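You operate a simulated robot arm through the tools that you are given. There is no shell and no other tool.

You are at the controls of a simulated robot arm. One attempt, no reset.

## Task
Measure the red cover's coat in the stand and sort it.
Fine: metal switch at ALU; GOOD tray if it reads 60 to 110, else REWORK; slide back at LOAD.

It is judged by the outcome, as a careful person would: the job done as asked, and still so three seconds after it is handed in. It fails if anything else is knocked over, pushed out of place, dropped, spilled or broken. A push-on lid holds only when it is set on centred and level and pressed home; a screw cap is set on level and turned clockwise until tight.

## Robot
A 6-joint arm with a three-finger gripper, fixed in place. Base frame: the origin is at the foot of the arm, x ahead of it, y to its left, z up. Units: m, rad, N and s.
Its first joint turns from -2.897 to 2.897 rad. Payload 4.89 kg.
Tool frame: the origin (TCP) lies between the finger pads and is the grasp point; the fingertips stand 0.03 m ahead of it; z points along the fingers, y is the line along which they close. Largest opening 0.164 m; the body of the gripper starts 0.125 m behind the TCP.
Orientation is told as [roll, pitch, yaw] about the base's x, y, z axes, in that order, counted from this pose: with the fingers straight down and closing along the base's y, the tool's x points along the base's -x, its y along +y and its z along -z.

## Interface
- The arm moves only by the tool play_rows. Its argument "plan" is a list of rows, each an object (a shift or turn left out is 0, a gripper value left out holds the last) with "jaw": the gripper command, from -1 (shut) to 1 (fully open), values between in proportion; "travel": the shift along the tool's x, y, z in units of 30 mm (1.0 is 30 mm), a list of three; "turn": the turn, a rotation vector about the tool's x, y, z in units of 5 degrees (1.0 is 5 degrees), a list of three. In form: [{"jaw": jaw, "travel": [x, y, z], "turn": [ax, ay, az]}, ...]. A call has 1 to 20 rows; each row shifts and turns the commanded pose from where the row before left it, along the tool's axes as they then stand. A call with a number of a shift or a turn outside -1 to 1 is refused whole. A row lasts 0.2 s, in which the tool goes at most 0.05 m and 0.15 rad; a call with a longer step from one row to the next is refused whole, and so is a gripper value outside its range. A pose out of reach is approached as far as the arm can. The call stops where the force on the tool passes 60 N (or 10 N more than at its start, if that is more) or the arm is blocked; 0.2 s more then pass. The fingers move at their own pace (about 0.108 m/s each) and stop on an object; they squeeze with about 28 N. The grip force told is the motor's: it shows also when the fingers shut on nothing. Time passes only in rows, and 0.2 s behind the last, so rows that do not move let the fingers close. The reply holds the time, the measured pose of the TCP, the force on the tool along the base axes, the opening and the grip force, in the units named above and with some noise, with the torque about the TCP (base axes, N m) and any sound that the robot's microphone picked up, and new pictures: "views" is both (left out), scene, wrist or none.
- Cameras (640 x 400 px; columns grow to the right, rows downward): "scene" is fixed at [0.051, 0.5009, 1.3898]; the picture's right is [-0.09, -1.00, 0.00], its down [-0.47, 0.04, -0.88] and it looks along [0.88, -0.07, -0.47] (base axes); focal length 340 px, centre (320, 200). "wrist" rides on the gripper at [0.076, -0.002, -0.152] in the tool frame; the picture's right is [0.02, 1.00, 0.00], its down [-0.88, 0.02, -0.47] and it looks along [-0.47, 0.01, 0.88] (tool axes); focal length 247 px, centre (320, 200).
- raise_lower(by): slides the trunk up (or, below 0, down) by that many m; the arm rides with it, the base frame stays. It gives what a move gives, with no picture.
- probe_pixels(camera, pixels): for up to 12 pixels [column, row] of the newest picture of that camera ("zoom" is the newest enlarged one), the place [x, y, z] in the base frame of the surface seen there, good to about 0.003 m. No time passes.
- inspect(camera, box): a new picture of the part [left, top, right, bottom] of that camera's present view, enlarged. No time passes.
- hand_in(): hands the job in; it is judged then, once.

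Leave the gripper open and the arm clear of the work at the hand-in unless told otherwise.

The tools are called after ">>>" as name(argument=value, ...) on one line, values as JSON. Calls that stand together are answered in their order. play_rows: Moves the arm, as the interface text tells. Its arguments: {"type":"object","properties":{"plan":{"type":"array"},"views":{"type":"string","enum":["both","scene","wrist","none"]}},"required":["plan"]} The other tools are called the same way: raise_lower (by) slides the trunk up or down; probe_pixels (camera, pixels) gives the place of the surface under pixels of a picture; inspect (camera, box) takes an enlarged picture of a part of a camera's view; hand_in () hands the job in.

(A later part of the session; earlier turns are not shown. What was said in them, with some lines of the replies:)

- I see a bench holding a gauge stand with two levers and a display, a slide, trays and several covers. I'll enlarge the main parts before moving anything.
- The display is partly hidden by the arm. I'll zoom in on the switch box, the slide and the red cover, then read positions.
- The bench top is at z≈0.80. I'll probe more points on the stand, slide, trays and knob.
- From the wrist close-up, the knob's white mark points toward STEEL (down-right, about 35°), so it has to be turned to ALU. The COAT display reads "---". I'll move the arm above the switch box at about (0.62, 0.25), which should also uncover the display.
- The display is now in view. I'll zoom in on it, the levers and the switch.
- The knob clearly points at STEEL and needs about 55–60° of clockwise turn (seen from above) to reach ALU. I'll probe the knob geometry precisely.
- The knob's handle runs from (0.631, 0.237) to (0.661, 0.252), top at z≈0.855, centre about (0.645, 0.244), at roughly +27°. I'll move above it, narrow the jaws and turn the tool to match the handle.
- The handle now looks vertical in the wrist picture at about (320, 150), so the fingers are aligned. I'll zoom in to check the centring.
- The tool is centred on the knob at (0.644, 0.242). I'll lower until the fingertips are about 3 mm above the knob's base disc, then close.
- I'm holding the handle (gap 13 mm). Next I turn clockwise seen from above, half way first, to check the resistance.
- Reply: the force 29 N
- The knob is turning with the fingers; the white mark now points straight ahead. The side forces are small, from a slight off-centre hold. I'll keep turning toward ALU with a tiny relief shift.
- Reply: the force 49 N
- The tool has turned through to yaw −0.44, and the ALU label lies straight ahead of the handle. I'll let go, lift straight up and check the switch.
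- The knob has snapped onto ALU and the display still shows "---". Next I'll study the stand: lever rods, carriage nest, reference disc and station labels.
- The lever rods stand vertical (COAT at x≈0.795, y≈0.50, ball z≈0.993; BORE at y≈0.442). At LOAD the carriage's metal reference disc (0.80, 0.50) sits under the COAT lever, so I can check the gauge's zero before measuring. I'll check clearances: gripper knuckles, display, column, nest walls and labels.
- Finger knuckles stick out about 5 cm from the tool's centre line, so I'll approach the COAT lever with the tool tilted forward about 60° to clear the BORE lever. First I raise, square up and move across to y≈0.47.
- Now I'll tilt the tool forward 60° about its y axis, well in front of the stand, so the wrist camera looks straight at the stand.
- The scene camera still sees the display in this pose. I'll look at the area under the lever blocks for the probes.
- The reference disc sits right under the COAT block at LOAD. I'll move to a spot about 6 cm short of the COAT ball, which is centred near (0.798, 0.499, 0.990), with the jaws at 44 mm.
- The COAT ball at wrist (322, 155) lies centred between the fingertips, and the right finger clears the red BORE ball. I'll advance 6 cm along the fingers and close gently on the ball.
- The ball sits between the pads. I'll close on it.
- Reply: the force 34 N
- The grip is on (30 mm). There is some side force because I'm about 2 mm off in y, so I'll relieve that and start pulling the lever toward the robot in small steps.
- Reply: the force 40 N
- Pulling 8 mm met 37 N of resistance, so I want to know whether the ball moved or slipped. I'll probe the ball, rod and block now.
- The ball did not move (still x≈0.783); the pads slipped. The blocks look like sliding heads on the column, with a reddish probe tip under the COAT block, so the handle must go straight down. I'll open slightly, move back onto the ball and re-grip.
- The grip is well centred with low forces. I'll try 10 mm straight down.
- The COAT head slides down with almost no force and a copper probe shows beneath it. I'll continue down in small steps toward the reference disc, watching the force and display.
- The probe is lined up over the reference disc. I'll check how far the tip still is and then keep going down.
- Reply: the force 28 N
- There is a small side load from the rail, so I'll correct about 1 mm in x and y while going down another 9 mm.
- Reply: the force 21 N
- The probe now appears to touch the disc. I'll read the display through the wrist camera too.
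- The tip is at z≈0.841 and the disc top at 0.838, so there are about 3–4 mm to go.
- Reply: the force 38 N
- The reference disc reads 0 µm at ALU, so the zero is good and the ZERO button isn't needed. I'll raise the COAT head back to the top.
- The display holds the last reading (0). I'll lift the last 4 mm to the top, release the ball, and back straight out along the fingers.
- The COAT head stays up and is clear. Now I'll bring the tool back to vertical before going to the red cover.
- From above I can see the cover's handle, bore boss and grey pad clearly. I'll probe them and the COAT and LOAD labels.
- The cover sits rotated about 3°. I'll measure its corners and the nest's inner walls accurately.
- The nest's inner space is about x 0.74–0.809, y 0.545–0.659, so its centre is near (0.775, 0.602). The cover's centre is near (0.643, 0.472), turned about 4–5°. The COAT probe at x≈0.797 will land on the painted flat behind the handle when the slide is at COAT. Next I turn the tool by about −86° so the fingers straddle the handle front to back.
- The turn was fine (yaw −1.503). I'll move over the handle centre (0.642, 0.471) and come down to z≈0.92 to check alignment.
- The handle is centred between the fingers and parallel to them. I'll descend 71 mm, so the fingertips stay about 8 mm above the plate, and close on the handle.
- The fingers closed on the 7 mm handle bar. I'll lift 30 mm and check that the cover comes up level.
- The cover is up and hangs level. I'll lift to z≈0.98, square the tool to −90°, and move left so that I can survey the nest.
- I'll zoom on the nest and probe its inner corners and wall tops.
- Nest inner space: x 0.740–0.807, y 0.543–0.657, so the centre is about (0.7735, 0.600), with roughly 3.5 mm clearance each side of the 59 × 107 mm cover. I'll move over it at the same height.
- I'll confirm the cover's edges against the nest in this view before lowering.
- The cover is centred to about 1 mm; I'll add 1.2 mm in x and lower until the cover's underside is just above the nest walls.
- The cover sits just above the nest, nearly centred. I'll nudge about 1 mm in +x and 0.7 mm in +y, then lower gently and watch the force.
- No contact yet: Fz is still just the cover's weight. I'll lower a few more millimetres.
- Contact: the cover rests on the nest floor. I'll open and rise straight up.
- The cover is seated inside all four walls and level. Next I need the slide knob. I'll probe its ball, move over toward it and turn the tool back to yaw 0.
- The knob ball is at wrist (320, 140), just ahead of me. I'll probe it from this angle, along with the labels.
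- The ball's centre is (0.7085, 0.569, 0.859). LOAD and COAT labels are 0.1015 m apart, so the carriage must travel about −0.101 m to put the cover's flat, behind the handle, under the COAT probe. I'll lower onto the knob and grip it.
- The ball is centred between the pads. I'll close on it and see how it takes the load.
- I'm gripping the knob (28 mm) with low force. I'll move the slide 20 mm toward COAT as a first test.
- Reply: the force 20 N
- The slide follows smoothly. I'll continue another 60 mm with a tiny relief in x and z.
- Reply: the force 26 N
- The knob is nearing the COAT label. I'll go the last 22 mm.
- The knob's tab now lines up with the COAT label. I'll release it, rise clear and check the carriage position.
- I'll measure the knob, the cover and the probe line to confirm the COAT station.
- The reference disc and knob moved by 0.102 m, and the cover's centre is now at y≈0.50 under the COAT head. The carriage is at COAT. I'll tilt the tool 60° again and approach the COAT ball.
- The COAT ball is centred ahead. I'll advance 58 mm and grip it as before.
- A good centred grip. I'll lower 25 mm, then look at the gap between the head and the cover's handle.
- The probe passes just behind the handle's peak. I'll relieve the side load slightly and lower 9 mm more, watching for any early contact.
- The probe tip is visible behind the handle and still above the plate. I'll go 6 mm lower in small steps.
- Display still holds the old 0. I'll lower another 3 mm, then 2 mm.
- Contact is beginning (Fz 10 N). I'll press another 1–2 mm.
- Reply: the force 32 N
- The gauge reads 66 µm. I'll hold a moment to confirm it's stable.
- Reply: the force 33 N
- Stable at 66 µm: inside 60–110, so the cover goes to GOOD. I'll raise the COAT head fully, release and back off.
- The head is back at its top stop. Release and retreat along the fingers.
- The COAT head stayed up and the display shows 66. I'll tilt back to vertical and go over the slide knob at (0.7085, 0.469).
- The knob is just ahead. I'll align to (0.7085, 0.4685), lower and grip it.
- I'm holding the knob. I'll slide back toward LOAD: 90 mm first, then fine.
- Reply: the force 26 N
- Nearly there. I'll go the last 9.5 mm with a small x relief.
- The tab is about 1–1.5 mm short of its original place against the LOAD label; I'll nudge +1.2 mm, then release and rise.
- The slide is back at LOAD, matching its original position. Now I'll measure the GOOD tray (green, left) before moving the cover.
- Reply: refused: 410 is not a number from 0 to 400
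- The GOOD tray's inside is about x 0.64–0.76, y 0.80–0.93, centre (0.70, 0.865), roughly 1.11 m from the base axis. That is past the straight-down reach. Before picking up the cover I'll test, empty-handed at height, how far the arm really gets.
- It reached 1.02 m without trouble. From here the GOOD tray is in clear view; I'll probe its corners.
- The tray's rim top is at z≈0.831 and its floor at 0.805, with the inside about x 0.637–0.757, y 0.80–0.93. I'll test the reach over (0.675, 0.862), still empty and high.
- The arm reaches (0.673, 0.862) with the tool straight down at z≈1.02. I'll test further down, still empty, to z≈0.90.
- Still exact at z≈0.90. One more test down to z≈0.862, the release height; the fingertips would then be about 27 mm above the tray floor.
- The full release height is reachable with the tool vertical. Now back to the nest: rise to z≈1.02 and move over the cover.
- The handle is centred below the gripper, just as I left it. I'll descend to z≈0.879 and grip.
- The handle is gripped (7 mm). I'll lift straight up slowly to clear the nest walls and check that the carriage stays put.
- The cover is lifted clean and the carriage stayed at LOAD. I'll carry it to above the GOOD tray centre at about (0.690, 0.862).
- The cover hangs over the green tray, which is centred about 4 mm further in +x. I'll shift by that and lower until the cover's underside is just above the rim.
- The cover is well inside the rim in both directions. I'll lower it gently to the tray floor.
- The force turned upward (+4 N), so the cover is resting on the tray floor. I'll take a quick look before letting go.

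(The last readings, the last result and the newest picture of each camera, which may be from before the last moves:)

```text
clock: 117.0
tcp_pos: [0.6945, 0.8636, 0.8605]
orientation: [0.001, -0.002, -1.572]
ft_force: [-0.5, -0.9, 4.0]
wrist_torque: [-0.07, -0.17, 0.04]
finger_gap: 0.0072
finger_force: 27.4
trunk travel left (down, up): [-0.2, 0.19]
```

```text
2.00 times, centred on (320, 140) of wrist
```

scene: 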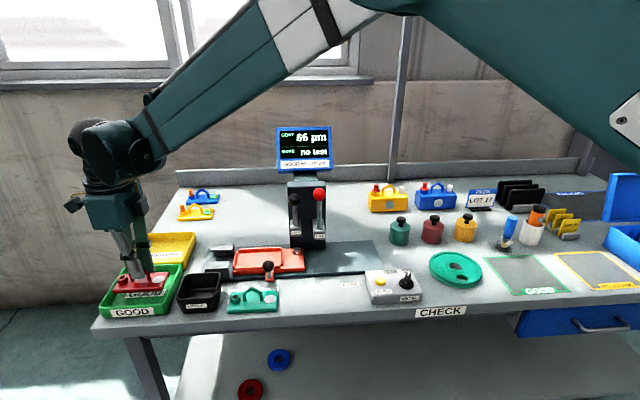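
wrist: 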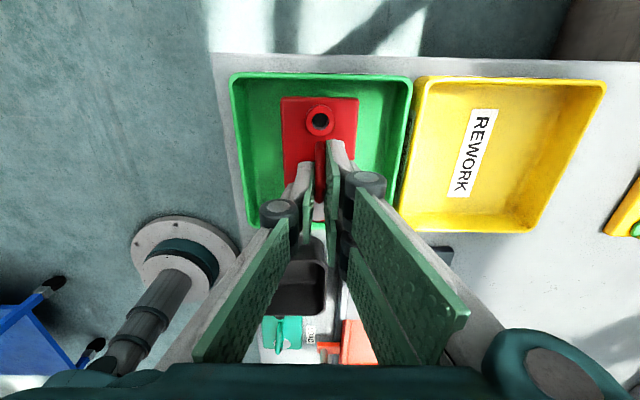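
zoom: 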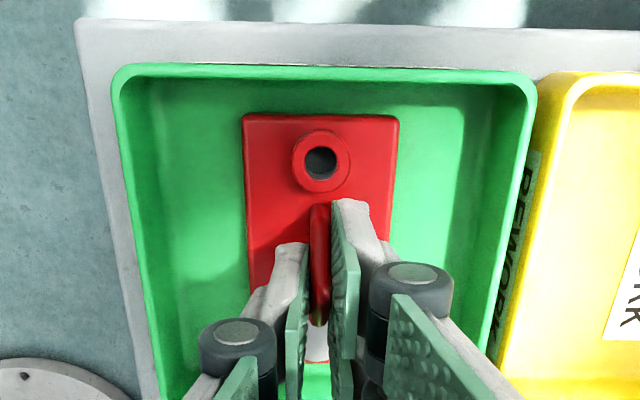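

The cover lies flat inside the GOOD tray. I'll open and rise straight up.

>>> play_rows(plan=[{"jaw": -0.6}, {"jaw": -0.51}, {}, {"travel": [0, 0, -0.4]}, {"travel": [0, 0, -0.9]}, {"travel": [0, 0, -0.9]}, {"travel": [0, 0, -0.9]}, {"travel": [0, 0, -0.9]}, {"travel": [0, 0, -0.9]}, {"travel": [0, 0, -0.9]}, {}])

>>> inspect(camera="wrist", box=[200, 40, 440, 240])

>>> inspect(camera="scene", box=[90, 210, 230, 325])

```text
clock: 119.4
tcp_pos: [0.6948, 0.861, 1.0343]
orientation: [0.0, -0.001, -1.573]
ft_force: [-0.7, -0.2, 0.9]
wrist_torque: [0.0, -0.02, 0.0]
finger_gap: 0.0404
finger_force: 0.1
trunk travel left (down, up): [-0.2, 0.19]
```

scene: 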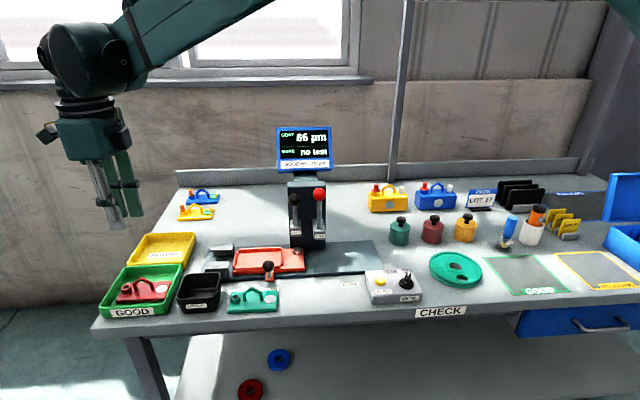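
wrist: 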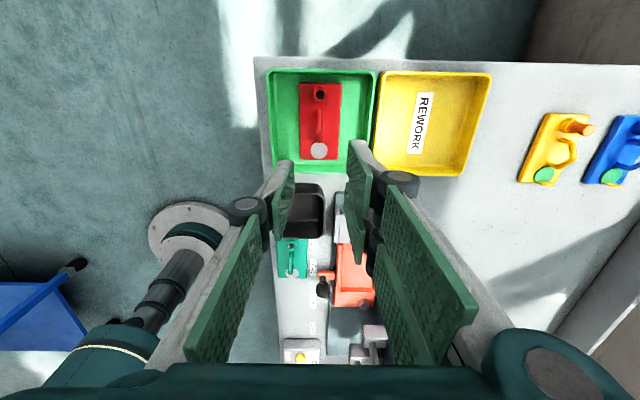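

```text
2.00 times, centred on (320, 140) of wrist
```

zoom: 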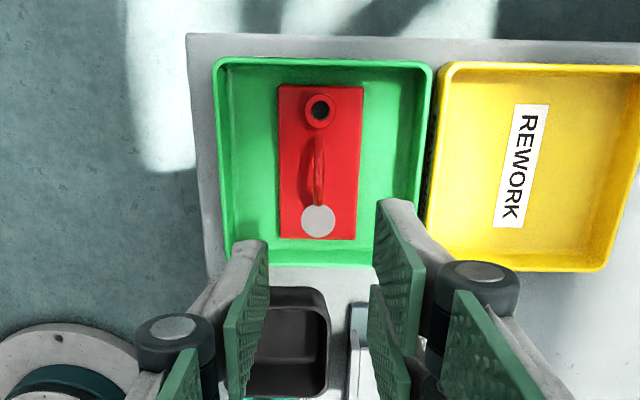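

```text
3.48 times, centred on (160, 268) of scene
```

zoom: 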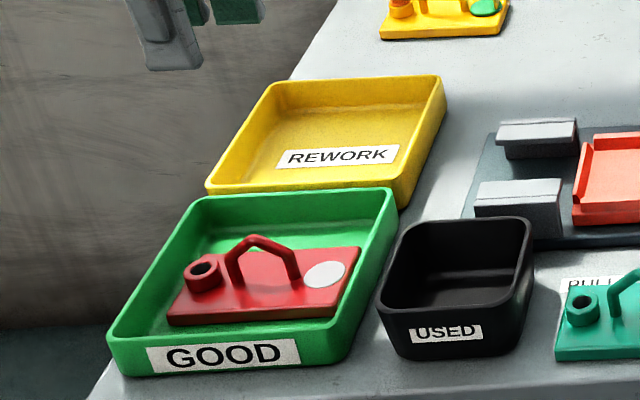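

The red cover is in the GOOD tray. I'll move the arm up and back, open the gripper, and then do a final check of the switch, slide, heads and display.

>>> play_rows(plan=[{"travel": [0, 0, -0.9]}, {"travel": [0, 0, -0.9]}, {"travel": [0, 0, -0.9]}, {"jaw": 1, "travel": [-0.8, -0.8, -0.3]}, {"travel": [-0.8, -0.8, -0.3]}, {"travel": [-0.8, -0.8, -0.3]}, {"travel": [-0.8, -0.8, -0.3]}, {"travel": [-0.8, -0.8, -0.3]}, {"travel": [-0.8, -0.8, -0.3]}, {"travel": [-0.8, -0.8, -0.3]}, {"travel": [-0.8, -0.8, -0.3]}, {}])

>>> inspect(camera="scene", box=[335, 255, 435, 317])

>>> inspect(camera="scene", box=[200, 120, 360, 320])

>>> inspect(camera="scene", box=[90, 220, 290, 325])

```text
clock: 122.0
tcp_pos: [0.5029, 0.6728, 1.1861]
orientation: [0.0, -0.001, -1.572]
ft_force: [0.9, -2.0, 0.7]
wrist_torque: [0.07, -0.02, 0.01]
finger_gap: 0.1641
finger_force: 0.0
trunk travel left (down, up): [-0.2, 0.19]
```

scene: 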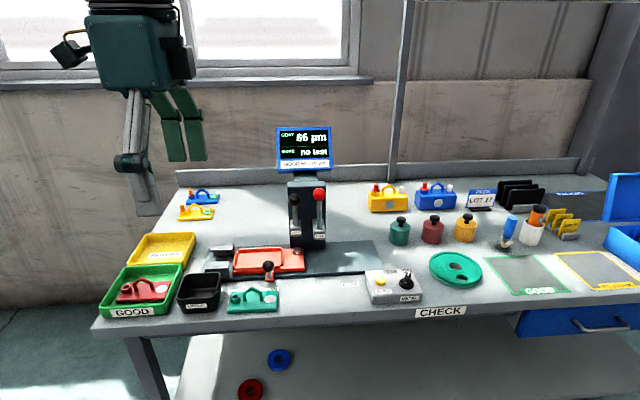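
wrist: 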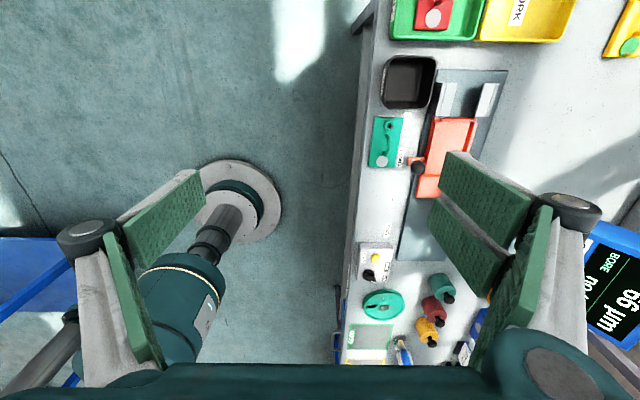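

```text
6.40 times, centred on (385, 286) of scene
```

zoom: 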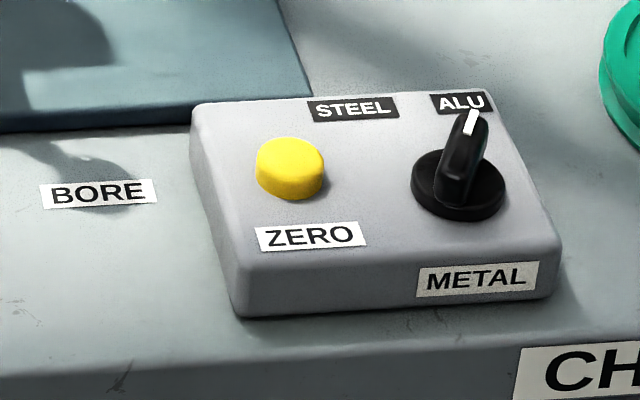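

```text
2.00 times, centred on (280, 220) of scene
```

zoom: 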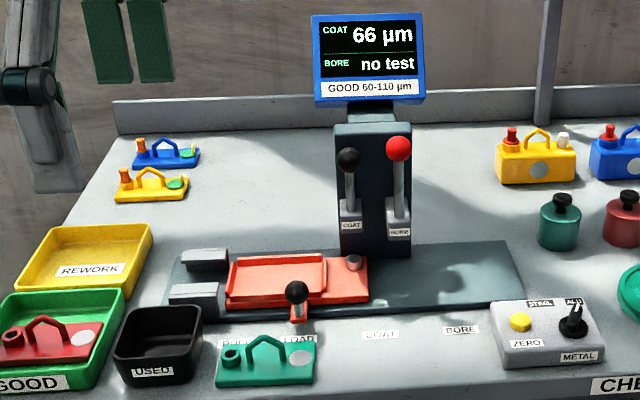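

```text
3.20 times, centred on (190, 272) of scene
```

zoom: 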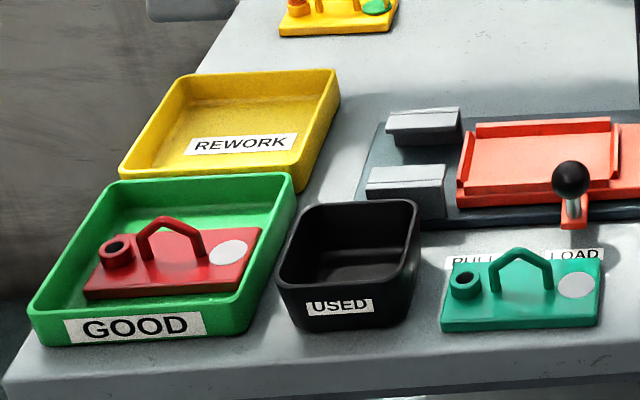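

Final check:
- The METAL switch points at ALU.
- The display reads 66 µm, which is within 60–110.
- The red cover lies flat in the GOOD tray.
- The slide is at LOAD and both heads are up.
- Nothing else has moved, the gripper is open and the arm is clear.

Handing in.

>>> hand_in()

```text
The job is handed in.
```

The red cover's coat measured 66 µm, inside the 60–110 range, so I put it in the GOOD tray and handed the job in.

- **Switch:** the metal switch was at STEEL. I turned it to ALU before measuring.
- **Zero check:** with the slide at LOAD, the carriage's reference disc read 0 µm, so I did not use the ZERO button.
- **Measurement:** with the slide at COAT, the reading held steady at 66 µm.
- **End state:** the slide is back at LOAD and both gauge heads are up. The gripper is open and the arm is clear of the bench. In the final pictures nothing else looked moved or disturbed.
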